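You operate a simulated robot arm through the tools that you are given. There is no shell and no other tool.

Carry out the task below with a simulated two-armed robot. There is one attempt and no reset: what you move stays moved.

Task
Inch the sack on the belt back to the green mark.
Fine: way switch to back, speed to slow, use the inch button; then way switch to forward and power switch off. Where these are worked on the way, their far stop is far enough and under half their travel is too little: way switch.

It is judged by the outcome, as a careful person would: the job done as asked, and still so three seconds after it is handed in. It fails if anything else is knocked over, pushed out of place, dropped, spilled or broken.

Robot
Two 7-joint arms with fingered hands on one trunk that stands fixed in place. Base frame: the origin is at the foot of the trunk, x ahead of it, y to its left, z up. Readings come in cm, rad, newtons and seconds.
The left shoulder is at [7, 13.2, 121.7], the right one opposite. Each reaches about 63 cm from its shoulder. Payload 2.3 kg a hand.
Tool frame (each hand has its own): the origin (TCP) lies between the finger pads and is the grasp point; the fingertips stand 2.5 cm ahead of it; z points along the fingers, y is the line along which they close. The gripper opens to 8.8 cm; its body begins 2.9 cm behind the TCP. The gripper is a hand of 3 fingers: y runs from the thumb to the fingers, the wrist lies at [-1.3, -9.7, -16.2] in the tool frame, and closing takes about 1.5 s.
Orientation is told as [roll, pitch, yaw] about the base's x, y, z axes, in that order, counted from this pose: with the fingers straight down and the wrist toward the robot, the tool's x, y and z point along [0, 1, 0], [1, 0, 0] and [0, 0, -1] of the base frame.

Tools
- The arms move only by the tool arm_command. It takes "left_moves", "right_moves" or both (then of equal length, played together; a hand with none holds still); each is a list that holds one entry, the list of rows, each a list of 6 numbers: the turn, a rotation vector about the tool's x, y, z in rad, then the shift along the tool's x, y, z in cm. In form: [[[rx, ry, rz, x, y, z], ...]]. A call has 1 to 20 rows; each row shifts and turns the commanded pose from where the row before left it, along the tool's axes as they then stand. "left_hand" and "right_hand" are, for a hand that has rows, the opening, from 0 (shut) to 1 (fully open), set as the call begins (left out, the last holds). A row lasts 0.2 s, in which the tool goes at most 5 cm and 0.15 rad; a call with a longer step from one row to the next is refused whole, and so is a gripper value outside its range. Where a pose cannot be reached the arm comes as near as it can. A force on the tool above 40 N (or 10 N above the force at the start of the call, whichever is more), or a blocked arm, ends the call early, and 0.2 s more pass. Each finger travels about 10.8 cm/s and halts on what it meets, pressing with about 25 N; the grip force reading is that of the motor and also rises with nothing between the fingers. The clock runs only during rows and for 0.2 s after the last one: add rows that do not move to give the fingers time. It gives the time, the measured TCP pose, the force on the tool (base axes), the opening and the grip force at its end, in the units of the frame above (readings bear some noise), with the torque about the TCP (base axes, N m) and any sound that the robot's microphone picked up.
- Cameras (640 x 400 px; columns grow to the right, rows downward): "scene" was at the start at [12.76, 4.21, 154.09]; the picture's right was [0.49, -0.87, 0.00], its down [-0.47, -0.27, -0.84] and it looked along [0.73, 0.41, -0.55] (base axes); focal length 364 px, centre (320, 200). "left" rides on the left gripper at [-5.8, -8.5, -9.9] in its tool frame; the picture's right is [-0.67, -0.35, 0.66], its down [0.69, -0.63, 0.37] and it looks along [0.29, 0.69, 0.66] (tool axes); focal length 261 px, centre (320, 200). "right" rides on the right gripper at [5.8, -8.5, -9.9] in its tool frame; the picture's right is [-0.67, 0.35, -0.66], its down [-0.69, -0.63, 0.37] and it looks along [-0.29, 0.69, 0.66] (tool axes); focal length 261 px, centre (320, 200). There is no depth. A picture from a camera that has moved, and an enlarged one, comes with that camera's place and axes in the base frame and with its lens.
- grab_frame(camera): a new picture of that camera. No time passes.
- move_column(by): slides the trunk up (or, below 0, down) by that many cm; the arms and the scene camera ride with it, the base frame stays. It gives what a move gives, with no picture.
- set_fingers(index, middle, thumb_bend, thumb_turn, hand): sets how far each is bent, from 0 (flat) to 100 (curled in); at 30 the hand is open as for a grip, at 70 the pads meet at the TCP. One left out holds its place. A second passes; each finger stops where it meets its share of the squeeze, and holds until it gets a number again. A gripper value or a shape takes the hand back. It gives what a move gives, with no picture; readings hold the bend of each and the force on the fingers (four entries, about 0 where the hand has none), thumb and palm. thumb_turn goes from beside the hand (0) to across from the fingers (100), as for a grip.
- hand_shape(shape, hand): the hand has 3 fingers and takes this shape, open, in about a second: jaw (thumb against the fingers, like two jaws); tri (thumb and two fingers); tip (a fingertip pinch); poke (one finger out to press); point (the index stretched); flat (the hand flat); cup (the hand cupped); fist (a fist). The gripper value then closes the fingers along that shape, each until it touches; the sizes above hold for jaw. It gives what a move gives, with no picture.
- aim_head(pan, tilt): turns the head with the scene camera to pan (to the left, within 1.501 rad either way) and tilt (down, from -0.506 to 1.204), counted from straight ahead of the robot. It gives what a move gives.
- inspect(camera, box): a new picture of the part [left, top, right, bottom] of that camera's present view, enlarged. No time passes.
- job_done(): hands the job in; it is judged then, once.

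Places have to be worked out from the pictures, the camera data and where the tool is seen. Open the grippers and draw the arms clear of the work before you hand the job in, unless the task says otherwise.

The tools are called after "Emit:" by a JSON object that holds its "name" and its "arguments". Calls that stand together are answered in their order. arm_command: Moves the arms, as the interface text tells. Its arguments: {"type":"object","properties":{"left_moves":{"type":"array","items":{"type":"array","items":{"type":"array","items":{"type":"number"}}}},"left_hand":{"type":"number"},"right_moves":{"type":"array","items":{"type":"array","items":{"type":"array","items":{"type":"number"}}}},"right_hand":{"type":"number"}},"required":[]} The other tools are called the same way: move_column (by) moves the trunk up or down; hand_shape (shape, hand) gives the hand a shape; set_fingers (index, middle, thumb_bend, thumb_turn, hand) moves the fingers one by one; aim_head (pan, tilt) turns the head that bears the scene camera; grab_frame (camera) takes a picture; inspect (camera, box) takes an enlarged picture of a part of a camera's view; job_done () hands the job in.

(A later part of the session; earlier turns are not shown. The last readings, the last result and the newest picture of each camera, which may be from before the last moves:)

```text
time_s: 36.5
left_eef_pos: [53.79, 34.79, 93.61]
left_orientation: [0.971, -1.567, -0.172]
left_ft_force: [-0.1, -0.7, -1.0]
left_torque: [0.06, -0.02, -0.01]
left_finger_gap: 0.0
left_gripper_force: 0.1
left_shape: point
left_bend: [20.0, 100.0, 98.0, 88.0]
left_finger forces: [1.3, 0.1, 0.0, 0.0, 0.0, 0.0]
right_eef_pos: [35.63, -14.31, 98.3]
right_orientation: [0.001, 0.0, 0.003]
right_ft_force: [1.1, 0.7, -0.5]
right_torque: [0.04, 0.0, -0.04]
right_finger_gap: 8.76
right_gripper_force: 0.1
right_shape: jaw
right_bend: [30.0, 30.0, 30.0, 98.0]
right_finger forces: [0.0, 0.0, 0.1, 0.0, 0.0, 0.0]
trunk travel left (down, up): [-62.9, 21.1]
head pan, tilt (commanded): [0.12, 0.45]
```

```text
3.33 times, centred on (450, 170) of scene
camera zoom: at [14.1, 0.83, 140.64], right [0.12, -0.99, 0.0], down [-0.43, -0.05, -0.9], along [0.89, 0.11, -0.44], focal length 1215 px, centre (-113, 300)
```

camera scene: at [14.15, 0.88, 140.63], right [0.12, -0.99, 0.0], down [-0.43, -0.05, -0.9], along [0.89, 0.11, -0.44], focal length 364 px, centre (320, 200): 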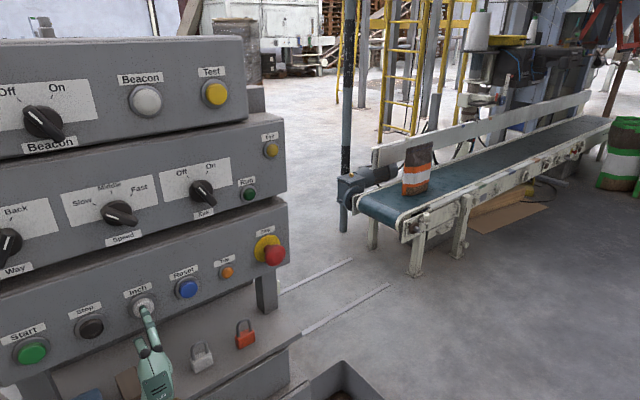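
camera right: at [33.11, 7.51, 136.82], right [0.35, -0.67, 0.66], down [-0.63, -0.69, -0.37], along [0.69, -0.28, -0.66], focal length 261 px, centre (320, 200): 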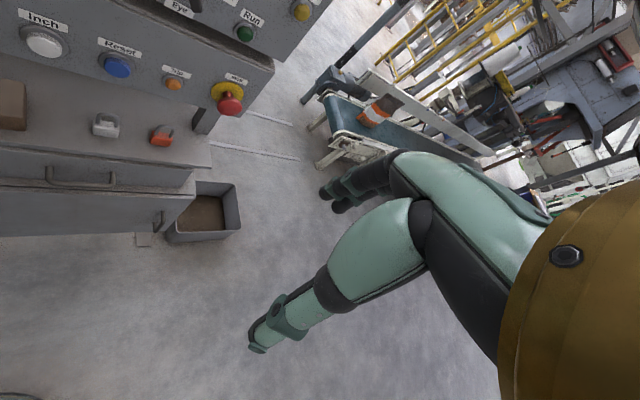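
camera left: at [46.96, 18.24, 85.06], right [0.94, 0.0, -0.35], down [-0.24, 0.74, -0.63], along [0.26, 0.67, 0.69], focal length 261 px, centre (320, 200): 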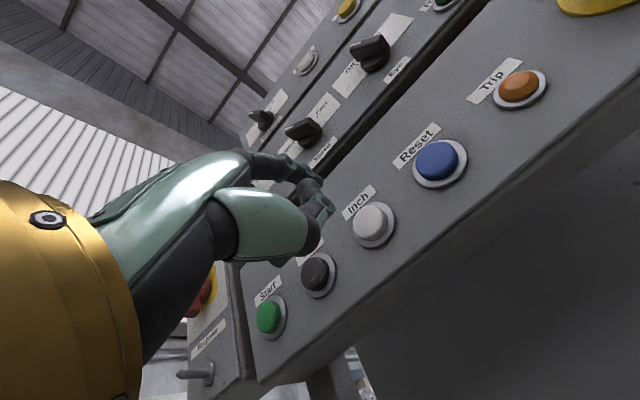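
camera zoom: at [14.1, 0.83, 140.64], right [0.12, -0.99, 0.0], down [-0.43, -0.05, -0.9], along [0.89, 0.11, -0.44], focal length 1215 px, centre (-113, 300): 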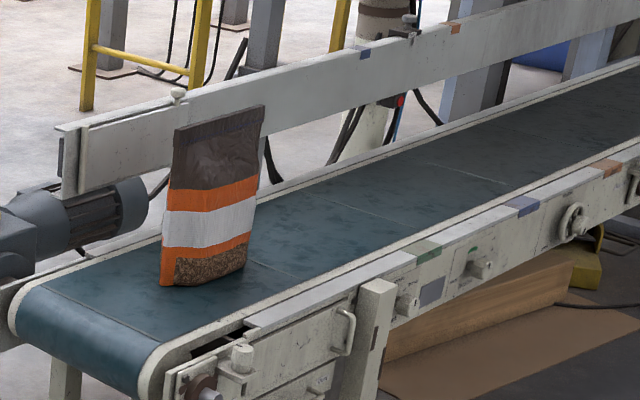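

Light contact, 1.3 N, and the belt is still. I press a little deeper.

Emit:
{"name": "arm_command", "arguments": {"left_moves": [[[0, 0, 0, 0, 0, 0.3], [0, 0, 0, 0, 0, 0.3]]]}}

Emit:
{"name": "inspect", "arguments": {"camera": "scene", "box": [90, 275, 200, 355]}}

Emit:
{"name": "inspect", "arguments": {"camera": "scene", "box": [370, 110, 530, 230]}}

```text
time_s: 37.1
left_eef_pos: [54.19, 35.17, 93.72]
left_orientation: [1.312, -1.569, -0.512]
left_ft_force: [-4.2, -3.3, -2.7]
left_torque: [0.19, -0.15, -0.05]
left_finger_gap: 0.0
left_gripper_force: 0.2
left_shape: point
left_bend: [20.0, 100.0, 98.0, 88.0]
left_finger forces: [5.3, 0.0, 0.0, 0.0, 0.0, 0.0]
right_eef_pos: [35.69, -14.47, 98.35]
right_orientation: [0.002, -0.002, 0.003]
right_ft_force: [-0.8, -0.3, -1.1]
right_torque: [-0.05, -0.01, -0.01]
right_finger_gap: 8.76
right_gripper_force: 0.0
right_shape: jaw
right_bend: [30.0, 30.0, 30.0, 98.0]
right_finger forces: [0.1, 0.0, 0.0, 0.0, 0.0, 0.0]
trunk travel left (down, up): [-62.9, 21.1]
head pan, tilt (commanded): [0.12, 0.45]
heard: click
```

```text
5.00 times, centred on (145, 315) of scene
camera zoom: at [13.99, 0.73, 140.65], right [0.12, -0.99, 0.0], down [-0.43, -0.05, -0.9], along [0.89, 0.11, -0.43], focal length 1822 px, centre (1195, -375)
```

zoom: 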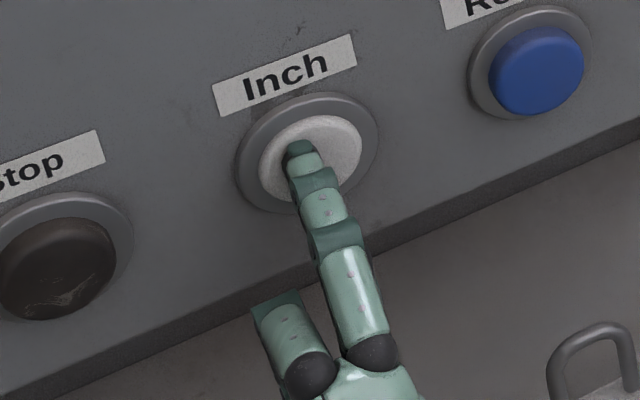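

```text
3.33 times, centred on (450, 170) of scene
camera zoom: at [13.99, 0.73, 140.65], right [0.12, -0.99, 0.0], down [-0.43, -0.05, -0.9], along [0.89, 0.11, -0.43], focal length 1215 px, centre (-113, 300)
```

zoom: 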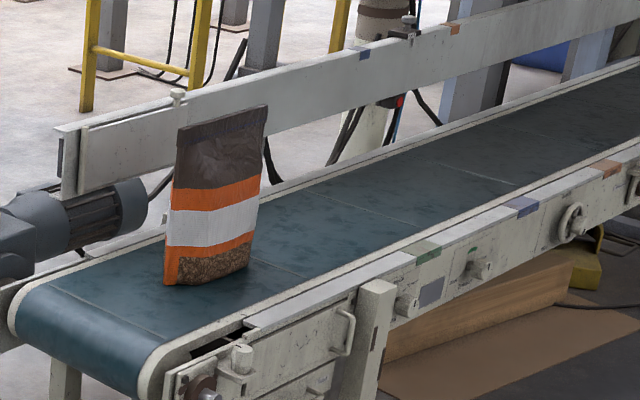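

A click, and the sack has begun to move the right way. I hold the button for one second and measure the travel.

Emit:
{"name": "arm_command", "arguments": {"left_moves": [[[0, 0, 0, 0, 0, 0], [0, 0, 0, 0, 0, 0], [0, 0, 0, 0, 0, 0], [0, 0, 0, 0, 0, 0], [0, 0, 0, 0, 0, 0]]]}}

Emit:
{"name": "inspect", "arguments": {"camera": "scene", "box": [370, 110, 530, 230]}}

```text
time_s: 38.3
left_eef_pos: [54.16, 35.27, 93.74]
left_orientation: [1.532, -1.569, -0.733]
left_ft_force: [-3.8, -5.1, -2.7]
left_torque: [0.25, -0.2, -0.1]
left_finger_gap: 0.03
left_gripper_force: 0.2
left_shape: point
left_bend: [20.0, 100.0, 98.0, 88.0]
left_finger forces: [6.2, 0.0, 0.0, 0.0, 0.0, 0.1]
right_eef_pos: [35.58, -14.54, 98.32]
right_orientation: [0.003, -0.001, 0.0]
right_ft_force: [-0.1, -0.6, 1.2]
right_torque: [-0.02, 0.04, 0.03]
right_finger_gap: 8.76
right_gripper_force: 0.0
right_shape: jaw
right_bend: [30.0, 30.0, 30.0, 98.0]
right_finger forces: [0.0, 0.1, 0.0, 0.0, 0.0, 0.1]
trunk travel left (down, up): [-62.9, 21.1]
head pan, tilt (commanded): [0.12, 0.45]
```

```text
3.33 times, centred on (450, 170) of scene
camera zoom: at [14.01, 0.72, 140.65], right [0.12, -0.99, 0.0], down [-0.43, -0.05, -0.9], along [0.89, 0.11, -0.43], focal length 1215 px, centre (-113, 300)
```

zoom: 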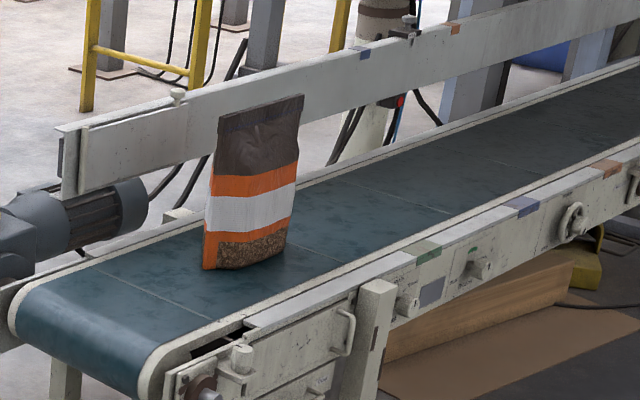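

The belt moves while the button is held, about 8 cm/s by my reckoning, and roughly 27 cm remain. I hold for two more seconds.

Emit:
{"name": "arm_command", "arguments": {"left_moves": [[[0, 0, 0, 0, 0, 0], [0, 0, 0, 0, 0, 0], [0, 0, 0, 0, 0, 0], [0, 0, 0, 0, 0, 0], [0, 0, 0, 0, 0, 0], [0, 0, 0, 0, 0, 0], [0, 0, 0, 0, 0, 0], [0, 0, 0, 0, 0, 0]]]}}

Emit:
{"name": "inspect", "arguments": {"camera": "scene", "box": [370, 110, 530, 230]}}

Emit:
{"name": "inspect", "arguments": {"camera": "scene", "box": [420, 120, 500, 190]}}

```text
time_s: 40.1
left_eef_pos: [54.12, 35.21, 93.82]
left_orientation: [1.571, -1.568, -0.771]
left_ft_force: [-4.3, -4.8, -2.6]
left_torque: [0.22, -0.14, -0.06]
left_finger_gap: 0.01
left_gripper_force: 0.0
left_shape: point
left_bend: [20.0, 100.0, 98.0, 88.0]
left_finger forces: [6.1, 0.0, 0.1, 0.0, 0.1, 0.0]
right_eef_pos: [35.5, -14.43, 98.4]
right_orientation: [0.001, -0.001, 0.002]
right_ft_force: [-0.2, 0.0, -0.7]
right_torque: [0.0, -0.01, -0.02]
right_finger_gap: 8.77
right_gripper_force: 0.1
right_shape: jaw
right_bend: [30.0, 30.0, 30.0, 98.0]
right_finger forces: [0.0, 0.0, 0.1, 0.0, 0.0, 0.0]
trunk travel left (down, up): [-62.9, 21.1]
head pan, tilt (commanded): [0.12, 0.45]
```

```text
3.33 times, centred on (450, 170) of scene
camera zoom: at [14.01, 0.72, 140.65], right [0.12, -0.99, 0.0], down [-0.43, -0.05, -0.9], along [0.89, 0.11, -0.43], focal length 1215 px, centre (-113, 300)
```

zoom: 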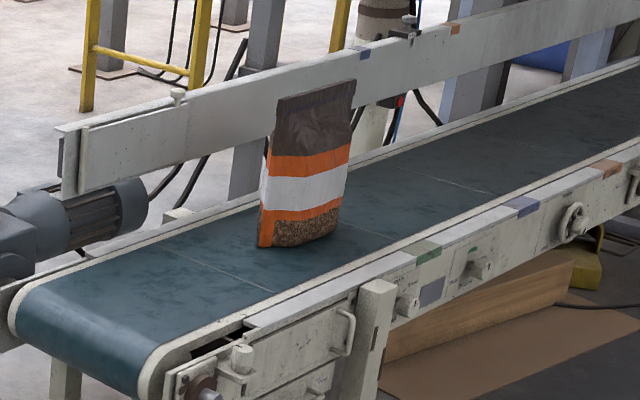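

```text
5.71 times, centred on (460, 155) of scene
camera zoom: at [14.01, 0.72, 140.65], right [0.12, -0.99, 0.0], down [-0.43, -0.05, -0.9], along [0.89, 0.11, -0.43], focal length 2083 px, centre (-480, 457)
```

zoom: 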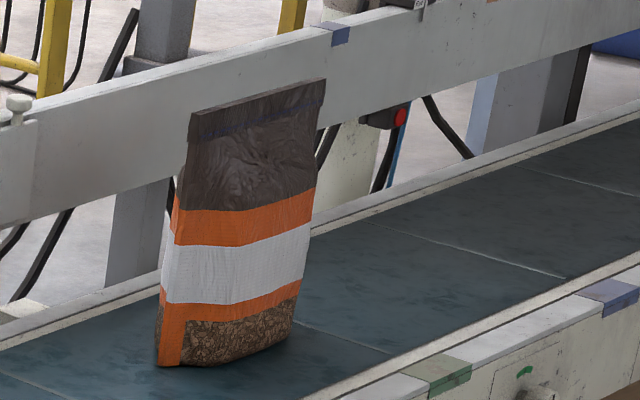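

The sack's centre is now about 9 cm short of the line through the green mark and the belt runs near 10 cm/s. I hold for 0.4 s more and then release in the same call, so as to stop a little short.

Emit:
{"name": "arm_command", "arguments": {"left_moves": [[[0, 0, 0, 0, 0, 0], [0, 0, 0, 0, 0, 0], [0, 0, 0, 0, 0, -0.7], [0, 0, 0, 0, 0, -0.5], [0, 0, 0, 0, 0, 0]]]}}

Emit:
{"name": "inspect", "arguments": {"camera": "scene", "box": [370, 110, 530, 230]}}

Emit:
{"name": "inspect", "arguments": {"camera": "scene", "box": [420, 120, 500, 190]}}

```text
time_s: 41.3
left_eef_pos: [53.45, 34.6, 93.79]
left_orientation: [0.805, -1.57, -0.003]
left_ft_force: [-0.7, 0.1, 0.0]
left_torque: [0.01, 0.04, 0.0]
left_finger_gap: 0.01
left_gripper_force: 0.0
left_shape: point
left_bend: [20.0, 100.0, 98.0, 88.0]
left_finger forces: [0.0, 0.0, 0.0, 0.0, 0.0, 0.0]
right_eef_pos: [35.74, -14.29, 98.36]
right_orientation: [0.0, -0.001, 0.002]
right_ft_force: [0.5, 0.4, -0.8]
right_torque: [0.01, -0.02, 0.0]
right_finger_gap: 8.76
right_gripper_force: 0.0
right_shape: jaw
right_bend: [30.0, 30.0, 30.0, 98.0]
right_finger forces: [0.0, 0.0, 0.0, 0.1, 0.1, 0.1]
trunk travel left (down, up): [-62.9, 21.1]
head pan, tilt (commanded): [0.12, 0.45]
```

```text
3.33 times, centred on (450, 170) of scene
camera zoom: at [14.16, 0.9, 140.63], right [0.12, -0.99, 0.0], down [-0.43, -0.05, -0.9], along [0.89, 0.11, -0.44], focal length 1215 px, centre (-113, 300)
```

zoom: 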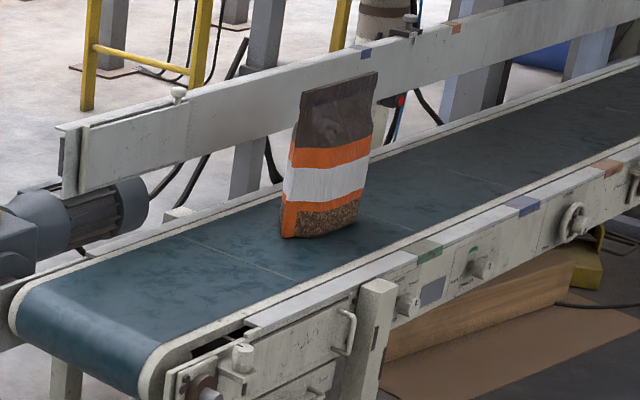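

```text
5.71 times, centred on (460, 155) of scene
camera zoom: at [14.16, 0.9, 140.63], right [0.12, -0.99, 0.0], down [-0.43, -0.05, -0.9], along [0.89, 0.11, -0.44], focal length 2083 px, centre (-480, 457)
```

zoom: 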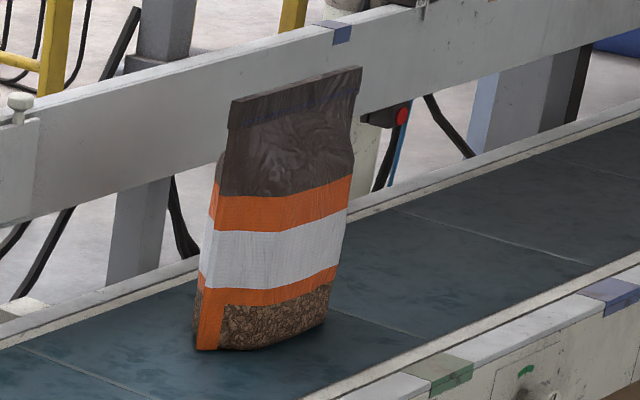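

The sack has stopped just short of the mark. I enlarge further to measure how far it still is, using the belt seams for the cross direction.

Emit:
{"name": "inspect", "arguments": {"camera": "scene", "box": [430, 150, 490, 195]}}

Emit:
{"name": "inspect", "arguments": {"camera": "scene", "box": [400, 130, 540, 210]}}

```text
8.89 times, centred on (460, 172) of scene
camera zoom: at [14.16, 0.9, 140.63], right [0.12, -0.99, 0.0], down [-0.43, -0.05, -0.9], along [0.89, 0.11, -0.44], focal length 3240 px, centre (-924, 444)
```

zoom: 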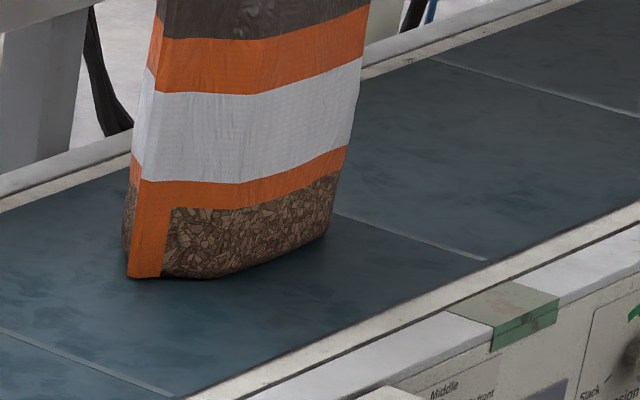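

```text
4.57 times, centred on (470, 170) of scene
camera zoom: at [14.16, 0.9, 140.63], right [0.12, -0.99, 0.0], down [-0.43, -0.05, -0.9], along [0.89, 0.11, -0.44], focal length 1666 px, centre (-366, 337)
```

zoom: 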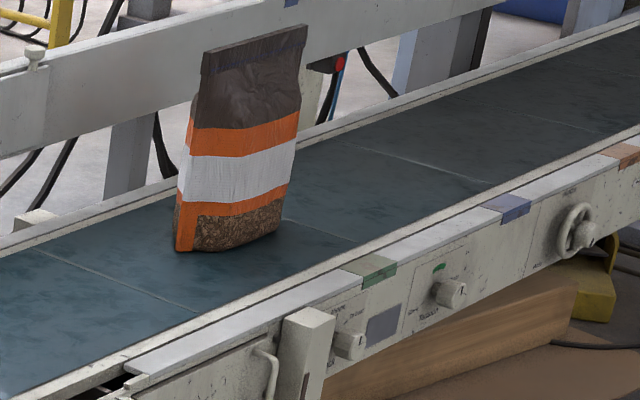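

Judging the sack's centre against the mark depends on how high the rail stands above the belt. I look from the right hand's camera, which is much lower, for a second opinion.

Emit:
{"name": "grab_frame", "arguments": {"camera": "right"}}

```text
taken
camera right: at [27.23, -8.51, 108.21], right [0.35, -0.67, 0.66], down [-0.63, -0.69, -0.37], along [0.69, -0.28, -0.66], focal length 261 px, centre (320, 200)
```

right: 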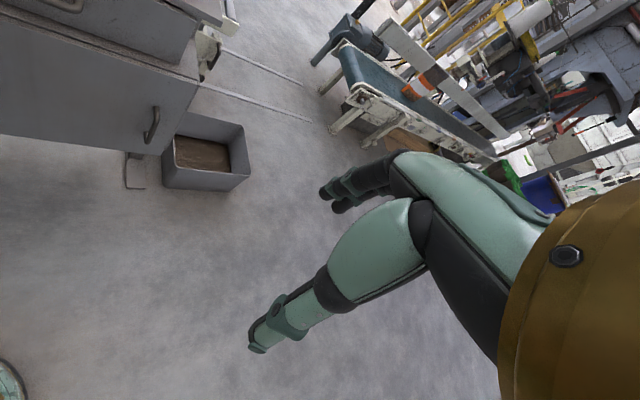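

The belt is visible in that view; I enlarge it.

Emit:
{"name": "inspect", "arguments": {"camera": "right", "box": [380, 60, 480, 140]}}

Emit:
{"name": "inspect", "arguments": {"camera": "right", "box": [400, 70, 450, 115]}}

```text
5.00 times, centred on (430, 100) of right
camera zoom: at [27.23, -8.51, 108.21], right [0.35, -0.67, 0.66], down [-0.63, -0.69, -0.37], along [0.69, -0.28, -0.66], focal length 1303 px, centre (-230, 700)
```

zoom: 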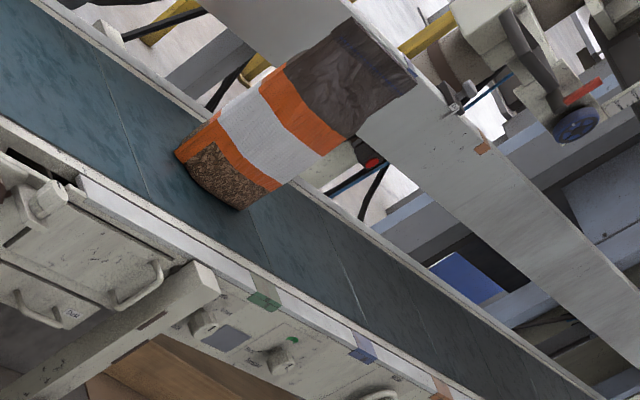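

```text
8.89 times, centred on (425, 92) of right
camera zoom: at [27.23, -8.51, 108.21], right [0.35, -0.67, 0.66], down [-0.63, -0.69, -0.37], along [0.69, -0.28, -0.66], focal length 2317 px, centre (-613, 1156)
```

zoom: 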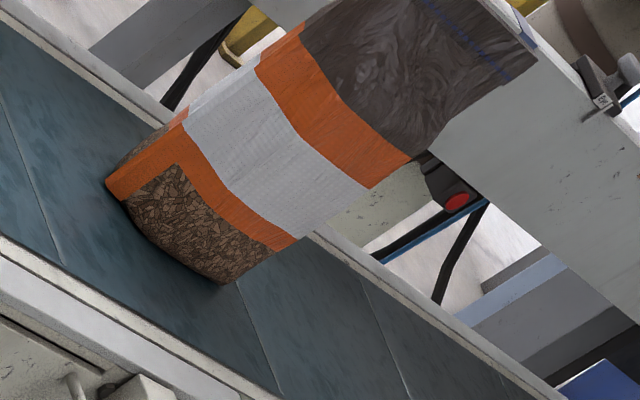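

I enlarge around the green mark in this view.

Emit:
{"name": "inspect", "arguments": {"camera": "right", "box": [410, 85, 450, 130]}}

Emit:
{"name": "inspect", "arguments": {"camera": "scene", "box": [455, 160, 495, 190]}}

```text
8.89 times, centred on (430, 108) of right
camera zoom: at [27.23, -8.51, 108.21], right [0.35, -0.67, 0.66], down [-0.63, -0.69, -0.37], along [0.69, -0.28, -0.66], focal length 2317 px, centre (-658, 1022)
```

zoom: 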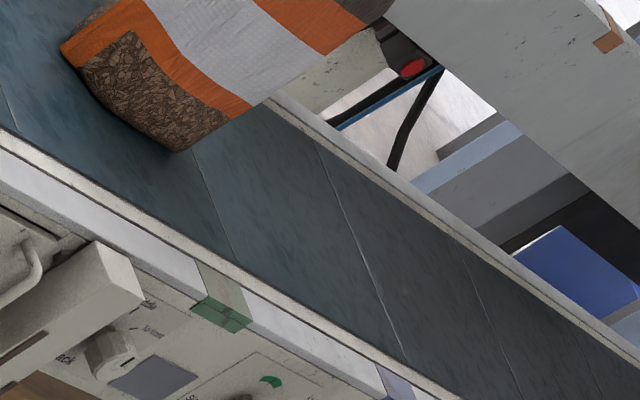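

```text
13.33 times, centred on (475, 175) of scene
camera zoom: at [14.16, 0.9, 140.63], right [0.12, -0.99, 0.0], down [-0.43, -0.05, -0.9], along [0.89, 0.11, -0.44], focal length 4860 px, centre (-1747, 533)
```

zoom: 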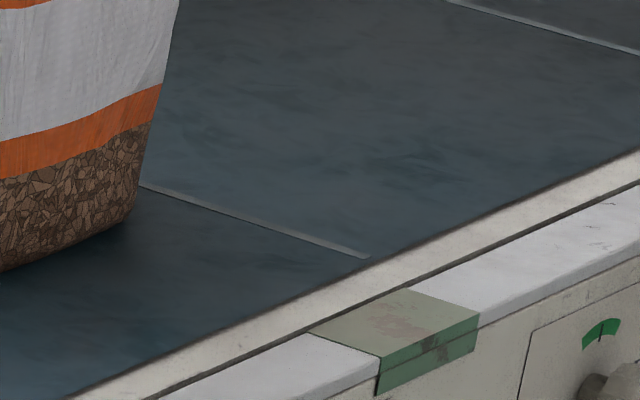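

Both views together put the rail only about half a centimetre above the belt, and the sack's centre roughly 4.5–5 cm short of the mark. I give a short press with immediate release, expecting about 3 cm.

Emit:
{"name": "arm_command", "arguments": {"left_moves": [[[0, 0, 0, 0, 0, 0.6], [0, 0, 0, 0, 0, 0.3], [0, 0, 0, 0, 0, 0.3], [0, 0, 0, 0, 0, -0.7], [0, 0, 0, 0, 0, -0.5], [0, 0, 0, 0, 0, 0]]]}}

Emit:
{"name": "inspect", "arguments": {"camera": "scene", "box": [430, 150, 490, 195]}}

Emit:
{"name": "inspect", "arguments": {"camera": "right", "box": [410, 85, 450, 130]}}

```text
time_s: 42.7
left_eef_pos: [53.52, 34.46, 93.54]
left_orientation: [0.903, -1.569, -0.104]
left_ft_force: [-0.1, 0.4, 0.5]
left_torque: [0.0, -0.01, 0.03]
left_finger_gap: 0.0
left_gripper_force: 0.0
left_shape: point
left_bend: [20.0, 100.0, 98.0, 88.0]
left_finger forces: [0.0, 0.0, 0.1, 0.1, 0.0, 0.1]
right_eef_pos: [35.59, -14.41, 98.31]
right_orientation: [-0.002, -0.002, 0.001]
right_ft_force: [0.1, -0.1, 1.1]
right_torque: [-0.01, -0.03, -0.01]
right_finger_gap: 8.76
right_gripper_force: 0.1
right_shape: jaw
right_bend: [30.0, 30.0, 30.0, 98.0]
right_finger forces: [0.0, 0.0, 0.0, 0.0, 0.0, 0.0]
trunk travel left (down, up): [-62.9, 21.1]
head pan, tilt (commanded): [0.12, 0.45]
heard: click
```

```text
8.89 times, centred on (460, 172) of scene
camera zoom: at [14.14, 0.89, 140.63], right [0.12, -0.99, 0.0], down [-0.43, -0.05, -0.9], along [0.89, 0.11, -0.44], focal length 3240 px, centre (-924, 444)
```

zoom: 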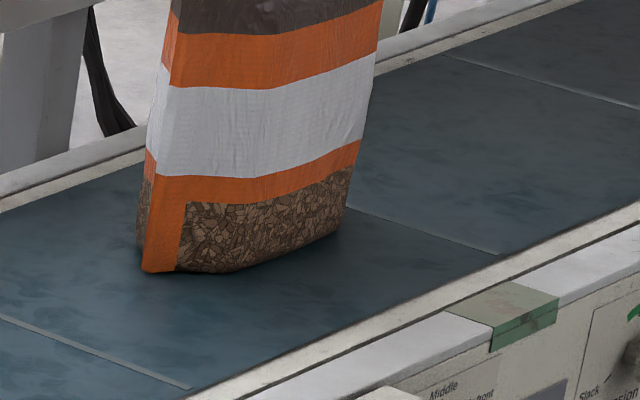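

```text
8.89 times, centred on (430, 108) of right
camera zoom: at [27.22, -8.52, 108.21], right [0.35, -0.67, 0.66], down [-0.63, -0.69, -0.37], along [0.69, -0.28, -0.66], focal length 2317 px, centre (-658, 1022)
```

zoom: 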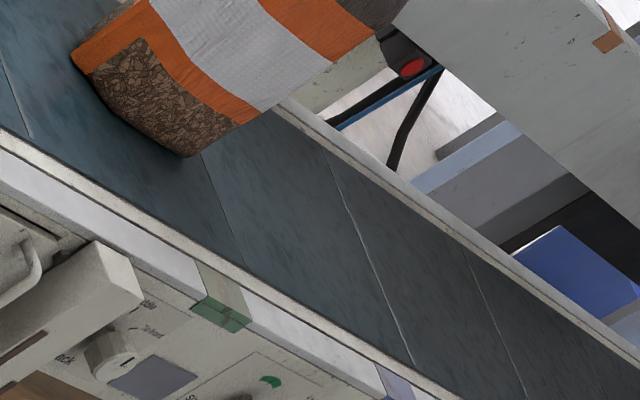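

That moved it about 1.8 cm; roughly 3 cm remain. One more short press of the same kind.

Emit:
{"name": "arm_command", "arguments": {"left_moves": [[[0, 0, 0, 0, 0, 0.6], [0, 0, 0, 0, 0, 0.3], [0, 0, 0, 0, 0, 0.3], [0, 0, 0, 0, 0, -0.7], [0, 0, 0, 0, 0, -0.5], [0, 0, 0, 0, 0, 0]]]}}

Emit:
{"name": "inspect", "arguments": {"camera": "scene", "box": [430, 150, 490, 195]}}

Emit:
{"name": "inspect", "arguments": {"camera": "right", "box": [405, 75, 450, 125]}}

```text
time_s: 44.1
left_eef_pos: [53.53, 34.38, 93.64]
left_orientation: [0.792, -1.571, 0.01]
left_ft_force: [0.0, -0.4, 0.4]
left_torque: [0.0, 0.03, -0.01]
left_finger_gap: 0.0
left_gripper_force: 0.1
left_shape: point
left_bend: [20.0, 100.0, 98.0, 88.0]
left_finger forces: [0.0, 0.1, 0.0, 0.1, 0.0, 0.1]
right_eef_pos: [35.7, -14.36, 98.35]
right_orientation: [0.0, -0.001, 0.002]
right_ft_force: [0.9, -0.6, -0.7]
right_torque: [-0.02, 0.02, 0.03]
right_finger_gap: 8.75
right_gripper_force: 0.2
right_shape: jaw
right_bend: [30.0, 30.0, 30.0, 98.0]
right_finger forces: [0.1, 0.0, 0.0, 0.0, 0.1, 0.1]
trunk travel left (down, up): [-62.9, 21.1]
head pan, tilt (commanded): [0.12, 0.45]
heard: click
```

```text
8.89 times, centred on (460, 172) of scene
camera zoom: at [14.14, 0.9, 140.63], right [0.12, -0.99, 0.0], down [-0.43, -0.05, -0.9], along [0.89, 0.11, -0.44], focal length 3240 px, centre (-924, 444)
```

zoom: 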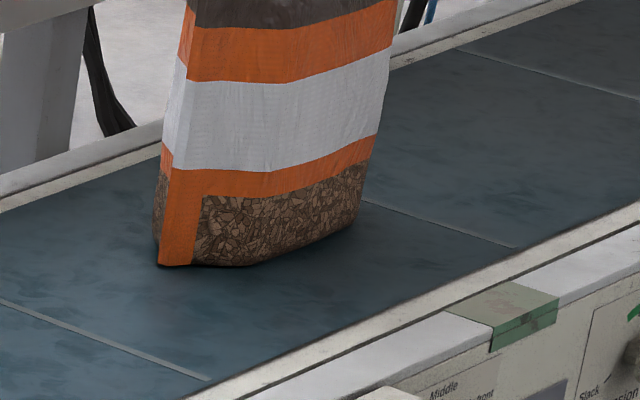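

```text
8.00 times, centred on (428, 100) of right
camera zoom: at [27.22, -8.52, 108.21], right [0.35, -0.67, 0.66], down [-0.63, -0.69, -0.37], along [0.69, -0.28, -0.66], focal length 2085 px, centre (-540, 1000)
```

zoom: 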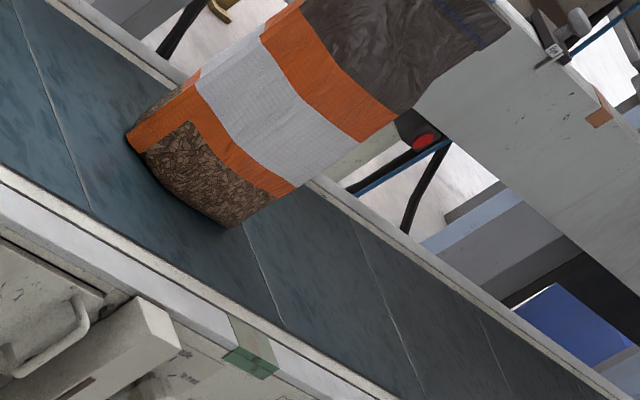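

The sack's centre is now within about a centimetre of the mark by both views. I try a still shallower, shorter press to nudge it that last bit.

Emit:
{"name": "arm_command", "arguments": {"left_moves": [[[0, 0, 0, 0, 0, 0.7], [0, 0, 0, 0, 0, 0.35], [0, 0, 0, 0, 0, -0.8], [0, 0, 0, 0, 0, -0.25], [0, 0, 0, 0, 0, 0]]]}}

Emit:
{"name": "inspect", "arguments": {"camera": "scene", "box": [430, 150, 490, 195]}}

Emit:
{"name": "inspect", "arguments": {"camera": "right", "box": [405, 75, 450, 125]}}

```text
time_s: 45.3
left_eef_pos: [53.41, 34.43, 93.62]
left_orientation: [0.805, -1.568, -0.007]
left_ft_force: [-0.4, -0.4, -0.1]
left_torque: [0.04, 0.0, 0.01]
left_finger_gap: 0.0
left_gripper_force: 0.1
left_shape: point
left_bend: [20.0, 100.0, 98.0, 88.0]
left_finger forces: [0.1, 0.0, 0.0, 0.0, 0.0, 0.1]
right_eef_pos: [35.68, -14.38, 98.42]
right_orientation: [0.0, -0.001, 0.001]
right_ft_force: [-1.2, 0.8, 0.1]
right_torque: [-0.01, -0.03, 0.04]
right_finger_gap: 8.75
right_gripper_force: 0.1
right_shape: jaw
right_bend: [30.0, 30.0, 30.0, 98.0]
right_finger forces: [0.0, 0.1, 0.0, 0.1, 0.0, 0.0]
trunk travel left (down, up): [-62.9, 21.1]
head pan, tilt (commanded): [0.12, 0.45]
heard: click
```

```text
8.89 times, centred on (460, 172) of scene
camera zoom: at [14.15, 0.9, 140.63], right [0.12, -0.99, 0.0], down [-0.43, -0.05, -0.9], along [0.89, 0.11, -0.44], focal length 3240 px, centre (-924, 444)
```

zoom: 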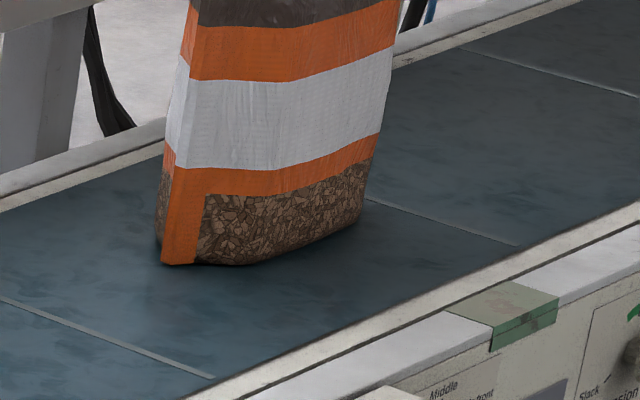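

```text
8.00 times, centred on (428, 100) of right
camera zoom: at [27.22, -8.52, 108.21], right [0.35, -0.67, 0.66], down [-0.63, -0.69, -0.37], along [0.69, -0.28, -0.66], focal length 2085 px, centre (-540, 1000)
```

zoom: 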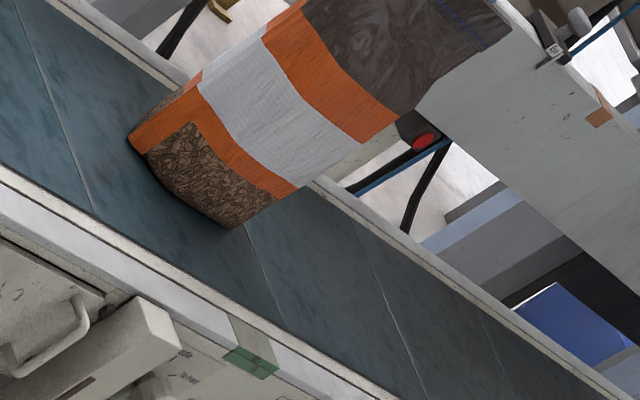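

That nudged it about 0.3 cm; averaging the two views it is perhaps half a centimetre short. One more identical nudge, then I draw the hand back from the button.

Emit:
{"name": "arm_command", "arguments": {"left_moves": [[[0, 0, 0, 0, 0, 0.7], [0, 0, 0, 0, 0, 0.37], [0, 0, 0, 0, 0, -0.8], [0, 0, 0, 0, 0, -1.5], [0, 0, 0, 0, 0, -2.0], [0, 0, 0, 0, 0, -2.0]]]}}

Emit:
{"name": "inspect", "arguments": {"camera": "scene", "box": [430, 150, 490, 195]}}

Emit:
{"name": "inspect", "arguments": {"camera": "scene", "box": [370, 110, 530, 230]}}

```text
time_s: 46.7
left_eef_pos: [49.8, 30.52, 93.78]
left_orientation: [0.924, -1.57, -0.125]
left_ft_force: [0.3, -0.1, 0.0]
left_torque: [-0.01, 0.0, -0.03]
left_finger_gap: 8.09
left_gripper_force: 0.0
left_shape: point
left_bend: [20.0, 100.0, 98.0, 88.0]
left_finger forces: [0.1, 0.1, 0.0, 0.0, 0.1, 0.1]
right_eef_pos: [35.67, -14.41, 98.31]
right_orientation: [0.002, 0.001, 0.001]
right_ft_force: [0.3, -0.3, 0.0]
right_torque: [-0.02, -0.02, 0.0]
right_finger_gap: 8.76
right_gripper_force: 0.0
right_shape: jaw
right_bend: [30.0, 30.0, 30.0, 98.0]
right_finger forces: [0.0, 0.0, 0.0, 0.0, 0.1, 0.0]
trunk travel left (down, up): [-62.9, 21.1]
head pan, tilt (commanded): [0.12, 0.45]
heard: click
```

```text
8.89 times, centred on (460, 172) of scene
camera zoom: at [14.13, 0.82, 140.63], right [0.12, -0.99, 0.0], down [-0.43, -0.05, -0.9], along [0.89, 0.11, -0.44], focal length 3240 px, centre (-924, 444)
```

zoom: 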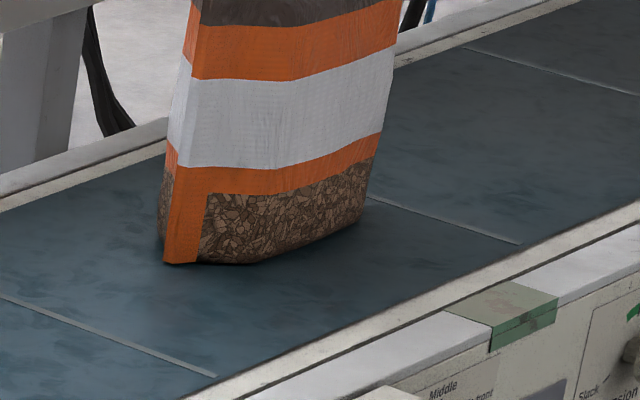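

```text
3.33 times, centred on (450, 170) of scene
camera zoom: at [14.13, 0.82, 140.63], right [0.12, -0.99, 0.0], down [-0.43, -0.05, -0.9], along [0.89, 0.11, -0.44], focal length 1215 px, centre (-113, 300)
```

zoom: 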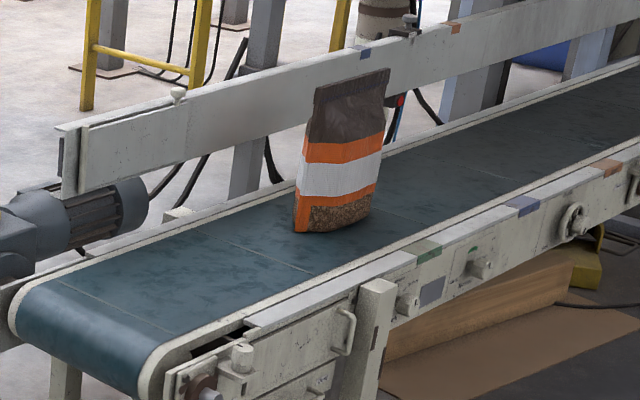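

The sack's centre now lies on the line across from the green mark, as near as I can tell. I raise the trunk back up and turn the head to the panel to set Way to Forward.

Emit:
{"name": "move_column", "arguments": {"by": 14.6}}

Emit:
{"name": "aim_head", "arguments": {"pan": 0.85, "tilt": 0.65}}

Emit:
{"name": "grab_frame", "arguments": {"camera": "scene"}}

```text
time_s: 48.4
left_eef_pos: [49.96, 30.68, 108.35]
left_orientation: [0.828, -1.568, -0.032]
left_ft_force: [0.2, 0.3, 0.3]
left_torque: [0.0, 0.02, 0.04]
left_finger_gap: 8.09
left_gripper_force: 0.0
left_shape: point
left_bend: [20.0, 100.0, 98.0, 88.0]
left_finger forces: [0.0, 0.0, 0.1, 0.1, 0.1, 0.0]
right_eef_pos: [35.7, -14.31, 113.06]
right_orientation: [0.0, 0.0, 0.002]
right_ft_force: [-0.4, -0.1, -0.6]
right_torque: [0.02, 0.0, 0.02]
right_finger_gap: 8.78
right_gripper_force: 0.0
right_shape: jaw
right_bend: [30.0, 30.0, 30.0, 98.0]
right_finger forces: [0.0, 0.1, 0.0, 0.1, 0.1, 0.0]
trunk travel left (down, up): [-77.5, 6.5]
head pan, tilt (commanded): [0.12, 0.45]
```

```text
time_s: 49.5
left_eef_pos: [49.87, 30.6, 108.21]
left_orientation: [0.848, -1.57, -0.048]
left_ft_force: [-1.1, -0.7, -0.3]
left_torque: [-0.01, -0.01, -0.01]
left_finger_gap: 8.07
left_gripper_force: 0.2
left_shape: point
left_bend: [20.0, 100.0, 98.0, 88.0]
left_finger forces: [0.0, 0.0, 0.0, 0.1, 0.1, 0.0]
right_eef_pos: [35.65, -14.28, 112.97]
right_orientation: [0.0, -0.001, 0.002]
right_ft_force: [0.1, -0.7, 0.4]
right_torque: [0.0, 0.02, 0.01]
right_finger_gap: 8.77
right_gripper_force: 0.1
right_shape: jaw
right_bend: [30.0, 30.0, 30.0, 98.0]
right_finger forces: [0.0, 0.0, 0.1, 0.0, 0.0, 0.1]
trunk travel left (down, up): [-77.5, 6.5]
head pan, tilt (commanded): [0.85, 0.649]
```

```text
taken
camera scene: at [10.76, 6.3, 153.45], right [0.75, -0.66, 0.0], down [-0.4, -0.45, -0.8], along [0.53, 0.6, -0.6], focal length 364 px, centre (320, 200)
```

scene: 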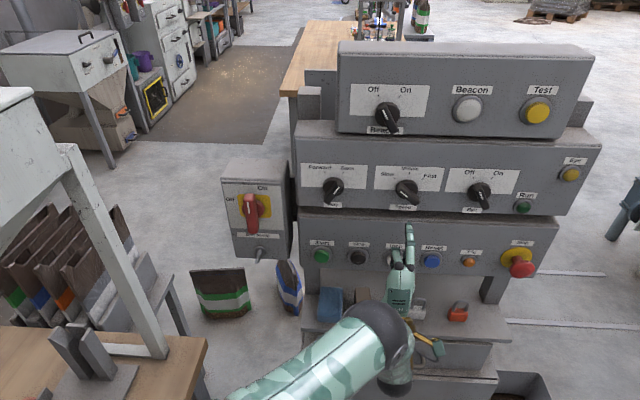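

The hand is clear of the panel. I slide it left, about 17 cm, to stand left of the Way bar's lower end.

Emit:
{"name": "arm_command", "arguments": {"left_moves": [[[0, 0, 0, 3.4, 0.12, 0], [0, 0, 0, 3.4, 0.12, 0], [0, 0, 0, 3.4, 0.12, 0], [0, 0, 0, 3.5, 0.12, 0], [0, 0, 0, 3.5, 0.12, 0]]]}}

Emit:
{"name": "inspect", "arguments": {"camera": "scene", "box": [270, 150, 410, 255]}}

Emit:
{"name": "grab_frame", "arguments": {"camera": "left"}}

```text
time_s: 50.7
left_eef_pos: [37.45, 42.92, 109.17]
left_orientation: [0.344, -1.568, 0.454]
left_ft_force: [-0.4, 0.5, 0.6]
left_torque: [0.0, 0.04, 0.0]
left_finger_gap: 8.04
left_gripper_force: 0.0
left_shape: point
left_bend: [20.0, 100.0, 98.0, 88.0]
left_finger forces: [0.1, 0.0, 0.0, 0.0, 0.1, 0.0]
right_eef_pos: [35.65, -14.3, 112.97]
right_orientation: [-0.001, 0.001, 0.002]
right_ft_force: [0.9, -0.2, 0.6]
right_torque: [-0.01, 0.01, -0.03]
right_finger_gap: 8.78
right_gripper_force: 0.1
right_shape: jaw
right_bend: [30.0, 30.0, 30.0, 98.0]
right_finger forces: [0.0, 0.0, 0.0, 0.0, 0.1, 0.1]
trunk travel left (down, up): [-77.5, 6.5]
head pan, tilt (commanded): [0.85, 0.649]
```

```text
3.81 times, centred on (340, 202) of scene
camera zoom: at [10.68, 6.45, 153.45], right [0.75, -0.66, 0.0], down [-0.4, -0.46, -0.8], along [0.53, 0.6, -0.6], focal length 1389 px, centre (244, 190)
```

zoom: 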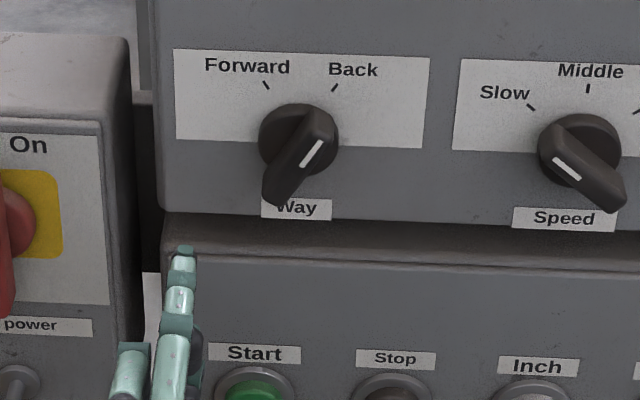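

```text
taken
camera left: at [34.55, 31.61, 100.55], right [0.94, 0.0, -0.35], down [-0.24, 0.74, -0.63], along [0.26, 0.67, 0.69], focal length 261 px, centre (320, 200)
```

left: 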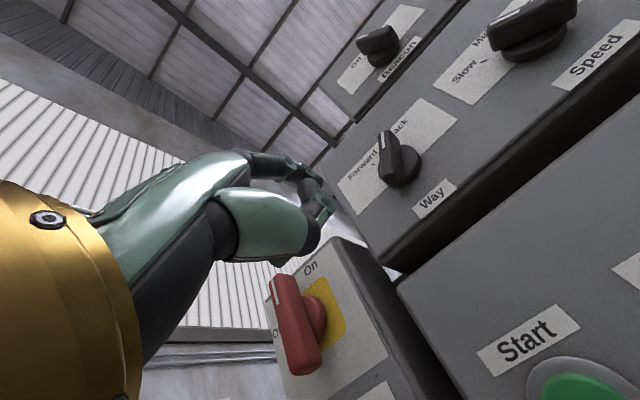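

The tip is left of the Way bar's lower end. I go in 5 cm beside it at that height and check before pushing.

Emit:
{"name": "arm_command", "arguments": {"left_moves": [[[0, 0, 0, 0, -0.1, 1.7], [0, 0, 0, 0, 0, 1.7], [0, 0, 0, 0, 0, 1.6], [0, 0, 0, -0.4, 0, 0], [0, 0, 0, -0.4, 0, 0]]]}}

Emit:
{"name": "inspect", "arguments": {"camera": "scene", "box": [290, 150, 410, 240]}}

Emit:
{"name": "inspect", "arguments": {"camera": "left", "box": [240, 80, 480, 260]}}

```text
time_s: 51.9
left_eef_pos: [41.53, 45.69, 108.86]
left_orientation: [0.833, -1.57, -0.035]
left_ft_force: [-0.2, 0.1, -0.9]
left_torque: [0.0, -0.01, 0.0]
left_finger_gap: 8.06
left_gripper_force: 0.1
left_shape: point
left_bend: [20.0, 100.0, 98.0, 88.0]
left_finger forces: [0.0, 0.0, 0.1, 0.0, 0.0, 0.0]
right_eef_pos: [35.63, -14.32, 113.0]
right_orientation: [-0.001, 0.001, 0.001]
right_ft_force: [-0.6, 0.5, 0.1]
right_torque: [-0.01, 0.0, 0.0]
right_finger_gap: 8.76
right_gripper_force: 0.1
right_shape: jaw
right_bend: [30.0, 30.0, 30.0, 98.0]
right_finger forces: [0.1, 0.0, 0.1, 0.0, 0.1, 0.1]
trunk travel left (down, up): [-77.5, 6.5]
head pan, tilt (commanded): [0.85, 0.649]
```

```text
4.44 times, centred on (350, 195) of scene
camera zoom: at [10.75, 6.31, 153.45], right [0.75, -0.66, 0.0], down [-0.4, -0.45, -0.8], along [0.53, 0.6, -0.6], focal length 1620 px, centre (187, 222)
```

zoom: 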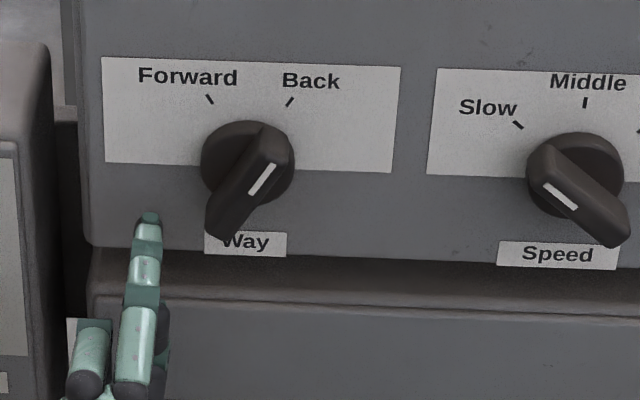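

```text
2.22 times, centred on (360, 170) of left
camera zoom: at [38.64, 34.46, 100.33], right [0.94, 0.0, -0.35], down [-0.24, 0.74, -0.63], along [0.26, 0.67, 0.69], focal length 579 px, centre (231, 267)
```

zoom: 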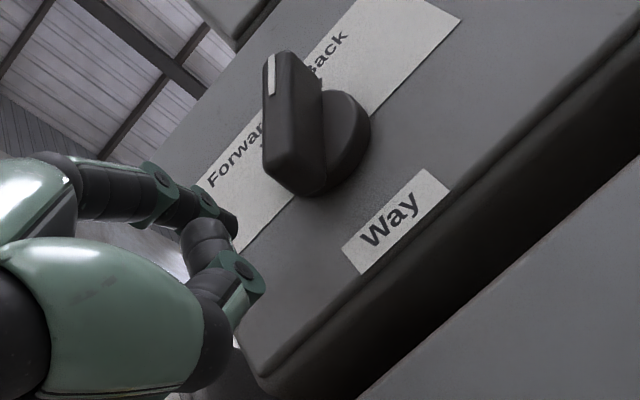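

The finger would meet the bar very near its lower end, so I raise it 0.4 cm and then push to the right in small steps.

Emit:
{"name": "arm_command", "arguments": {"left_moves": [[[0, 0, 0, 0, 0.4, 0], [0, 0, 0, -0.35, 0, 0], [0, 0, 0, -0.35, 0, 0], [0, 0, 0, -0.35, 0, 0], [0, 0, 0, -0.35, 0, 0], [0, 0, 0, -0.35, 0, 0]]]}}

Emit:
{"name": "inspect", "arguments": {"camera": "scene", "box": [290, 150, 410, 240]}}

Emit:
{"name": "inspect", "arguments": {"camera": "left", "box": [240, 80, 480, 260]}}

```text
time_s: 53.3
left_eef_pos: [42.69, 44.5, 109.13]
left_orientation: [0.832, -1.568, -0.033]
left_ft_force: [-0.7, 0.6, -0.1]
left_torque: [-0.03, -0.03, 0.04]
left_finger_gap: 8.08
left_gripper_force: 0.1
left_shape: point
left_bend: [20.0, 100.0, 98.0, 88.0]
left_finger forces: [0.8, 0.1, 0.1, 0.0, 0.0, 0.0]
right_eef_pos: [35.66, -14.27, 112.95]
right_orientation: [0.0, -0.002, 0.002]
right_ft_force: [-0.6, -0.2, -0.6]
right_torque: [0.0, 0.01, 0.01]
right_finger_gap: 8.77
right_gripper_force: 0.1
right_shape: jaw
right_bend: [30.0, 30.0, 30.0, 98.0]
right_finger forces: [0.0, 0.0, 0.0, 0.0, 0.0, 0.0]
trunk travel left (down, up): [-77.5, 6.5]
head pan, tilt (commanded): [0.85, 0.649]
```

```text
4.44 times, centred on (350, 195) of scene
camera zoom: at [10.68, 6.39, 153.45], right [0.75, -0.66, 0.0], down [-0.4, -0.45, -0.8], along [0.53, 0.6, -0.6], focal length 1620 px, centre (187, 222)
```

zoom: 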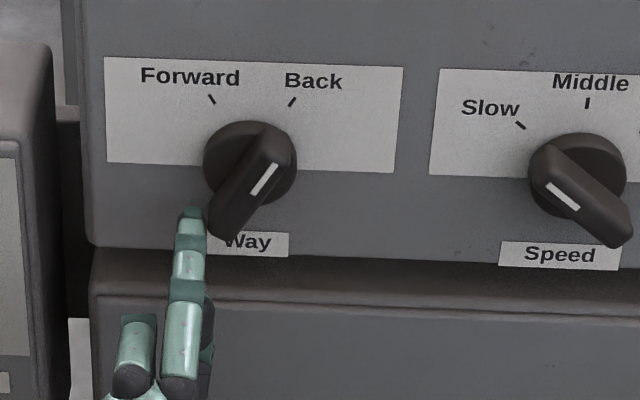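

```text
2.22 times, centred on (360, 170) of left
camera zoom: at [39.87, 33.29, 100.67], right [0.94, 0.0, -0.35], down [-0.24, 0.74, -0.63], along [0.26, 0.67, 0.69], focal length 579 px, centre (231, 267)
```

zoom: 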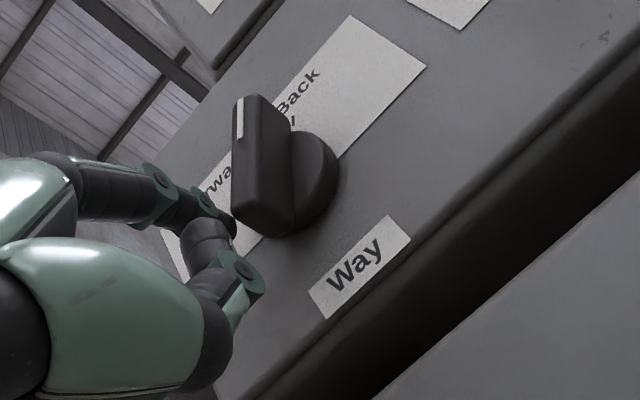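

Contact with the lower end of the bar (0.8 N), well placed. I keep pushing to the right.

Emit:
{"name": "arm_command", "arguments": {"left_moves": [[[0, 0, 0, -0.35, 0, 0], [0, 0, 0, -0.35, 0, 0], [0, 0, 0, -0.35, 0, 0], [0, 0, 0, -0.35, 0, 0], [0, 0, 0, -0.35, 0, 0]]]}}

Emit:
{"name": "inspect", "arguments": {"camera": "scene", "box": [290, 150, 410, 240]}}

```text
time_s: 54.5
left_eef_pos: [43.92, 43.36, 109.1]
left_orientation: [0.271, -1.569, 0.53]
left_ft_force: [-1.7, 1.1, -1.4]
left_torque: [-0.06, -0.07, 0.01]
left_finger_gap: 8.07
left_gripper_force: 0.2
left_shape: point
left_bend: [21.0, 100.0, 98.0, 88.0]
left_finger forces: [2.5, 0.1, 0.0, 0.0, 0.0, 0.0]
right_eef_pos: [35.66, -14.21, 112.96]
right_orientation: [0.0, -0.001, 0.003]
right_ft_force: [0.7, 0.3, -0.2]
right_torque: [0.01, -0.04, 0.0]
right_finger_gap: 8.75
right_gripper_force: 0.0
right_shape: jaw
right_bend: [30.0, 30.0, 30.0, 98.0]
right_finger forces: [0.1, 0.1, 0.0, 0.1, 0.0, 0.0]
trunk travel left (down, up): [-77.5, 6.5]
head pan, tilt (commanded): [0.85, 0.649]
```

```text
4.44 times, centred on (350, 195) of scene
camera zoom: at [10.69, 6.45, 153.45], right [0.75, -0.66, 0.0], down [-0.4, -0.46, -0.8], along [0.53, 0.6, -0.61], focal length 1620 px, centre (187, 222)
```

zoom: 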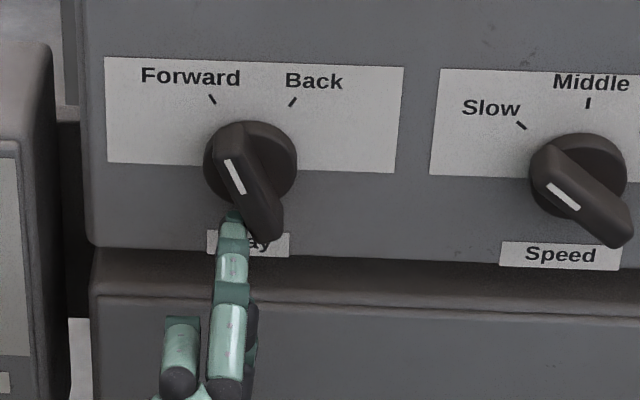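

The Way pointer has swung past upright toward Forward. I push on to its stop.

Emit:
{"name": "arm_command", "arguments": {"left_moves": [[[0, 0, 0, -0.3, 0, 0], [0, 0, 0, -0.3, 0, 0], [0, 0, 0, -0.3, 0, 0], [0, 0, 0, -0.3, 0, 0]]]}}

Emit:
{"name": "inspect", "arguments": {"camera": "scene", "box": [290, 150, 410, 240]}}

```text
time_s: 55.5
left_eef_pos: [44.57, 42.7, 109.24]
left_orientation: [-0.997, -1.568, 1.799]
left_ft_force: [-9.1, 5.4, -4.7]
left_torque: [-0.3, -0.38, 0.11]
left_finger_gap: 8.06
left_gripper_force: 0.0
left_shape: point
left_bend: [22.0, 100.0, 98.0, 88.0]
left_finger forces: [10.1, 0.0, 0.0, 0.0, 0.1, 0.1]
right_eef_pos: [35.29, -14.12, 113.2]
right_orientation: [-0.004, -0.004, -0.001]
right_ft_force: [-0.5, -0.5, 0.8]
right_torque: [0.0, -0.01, 0.01]
right_finger_gap: 8.76
right_gripper_force: 0.0
right_shape: jaw
right_bend: [30.0, 30.0, 30.0, 98.0]
right_finger forces: [0.0, 0.0, 0.0, 0.0, 0.1, 0.1]
trunk travel left (down, up): [-77.5, 6.5]
head pan, tilt (commanded): [0.85, 0.649]
```

```text
4.44 times, centred on (350, 195) of scene
camera zoom: at [10.21, 6.85, 153.46], right [0.75, -0.66, 0.0], down [-0.4, -0.46, -0.8], along [0.53, 0.6, -0.6], focal length 1620 px, centre (187, 222)
```

zoom: 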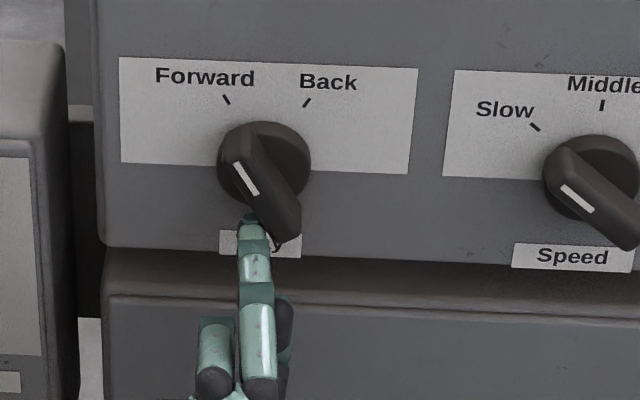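

Force rose to 10 N with the pointer at the same angle as at the start, so Way is at its Forward stop. I ease off left and draw back.

Emit:
{"name": "arm_command", "arguments": {"left_moves": [[[0, 0, 0, 0.6, 0, 0], [0, 0, 0, 0.6, 0, 0], [0, 0, 0, 0.6, 0, 0], [0, 0, 0, 0, 0, -2.5], [0, 0, 0, 0, 0, -2.5]]]}}

Emit:
{"name": "inspect", "arguments": {"camera": "scene", "box": [210, 150, 390, 270]}}

Emit:
{"name": "grab_frame", "arguments": {"camera": "left"}}

```text
time_s: 56.7
left_eef_pos: [39.99, 39.81, 109.26]
left_orientation: [1.462, -1.568, -0.663]
left_ft_force: [0.8, 0.0, 0.5]
left_torque: [0.03, 0.02, 0.03]
left_finger_gap: 8.09
left_gripper_force: 0.1
left_shape: point
left_bend: [20.0, 100.0, 98.0, 88.0]
left_finger forces: [0.1, 0.0, 0.0, 0.1, 0.1, 0.1]
right_eef_pos: [35.68, -14.46, 113.03]
right_orientation: [0.003, -0.001, 0.0]
right_ft_force: [-0.3, 0.3, -0.2]
right_torque: [0.03, 0.03, 0.01]
right_finger_gap: 8.75
right_gripper_force: 0.1
right_shape: jaw
right_bend: [30.0, 30.0, 30.0, 98.0]
right_finger forces: [0.0, 0.0, 0.0, 0.1, 0.0, 0.0]
trunk travel left (down, up): [-77.5, 6.5]
head pan, tilt (commanded): [0.85, 0.649]
```

```text
3.33 times, centred on (300, 210) of scene
camera zoom: at [10.75, 6.12, 153.46], right [0.75, -0.66, 0.0], down [-0.4, -0.45, -0.8], along [0.53, 0.6, -0.6], focal length 1215 px, centre (387, 167)
```

zoom: 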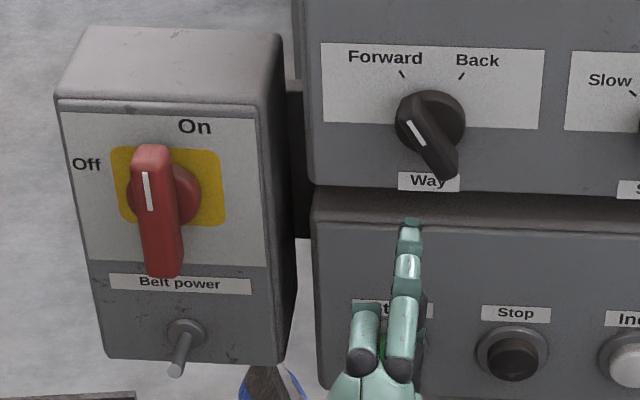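

```text
taken
camera left: at [37.18, 28.59, 100.73], right [0.94, 0.0, -0.35], down [-0.24, 0.74, -0.63], along [0.26, 0.67, 0.69], focal length 261 px, centre (320, 200)
```

left: 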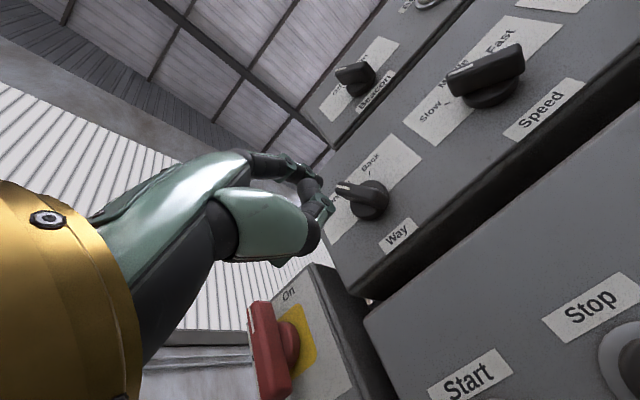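

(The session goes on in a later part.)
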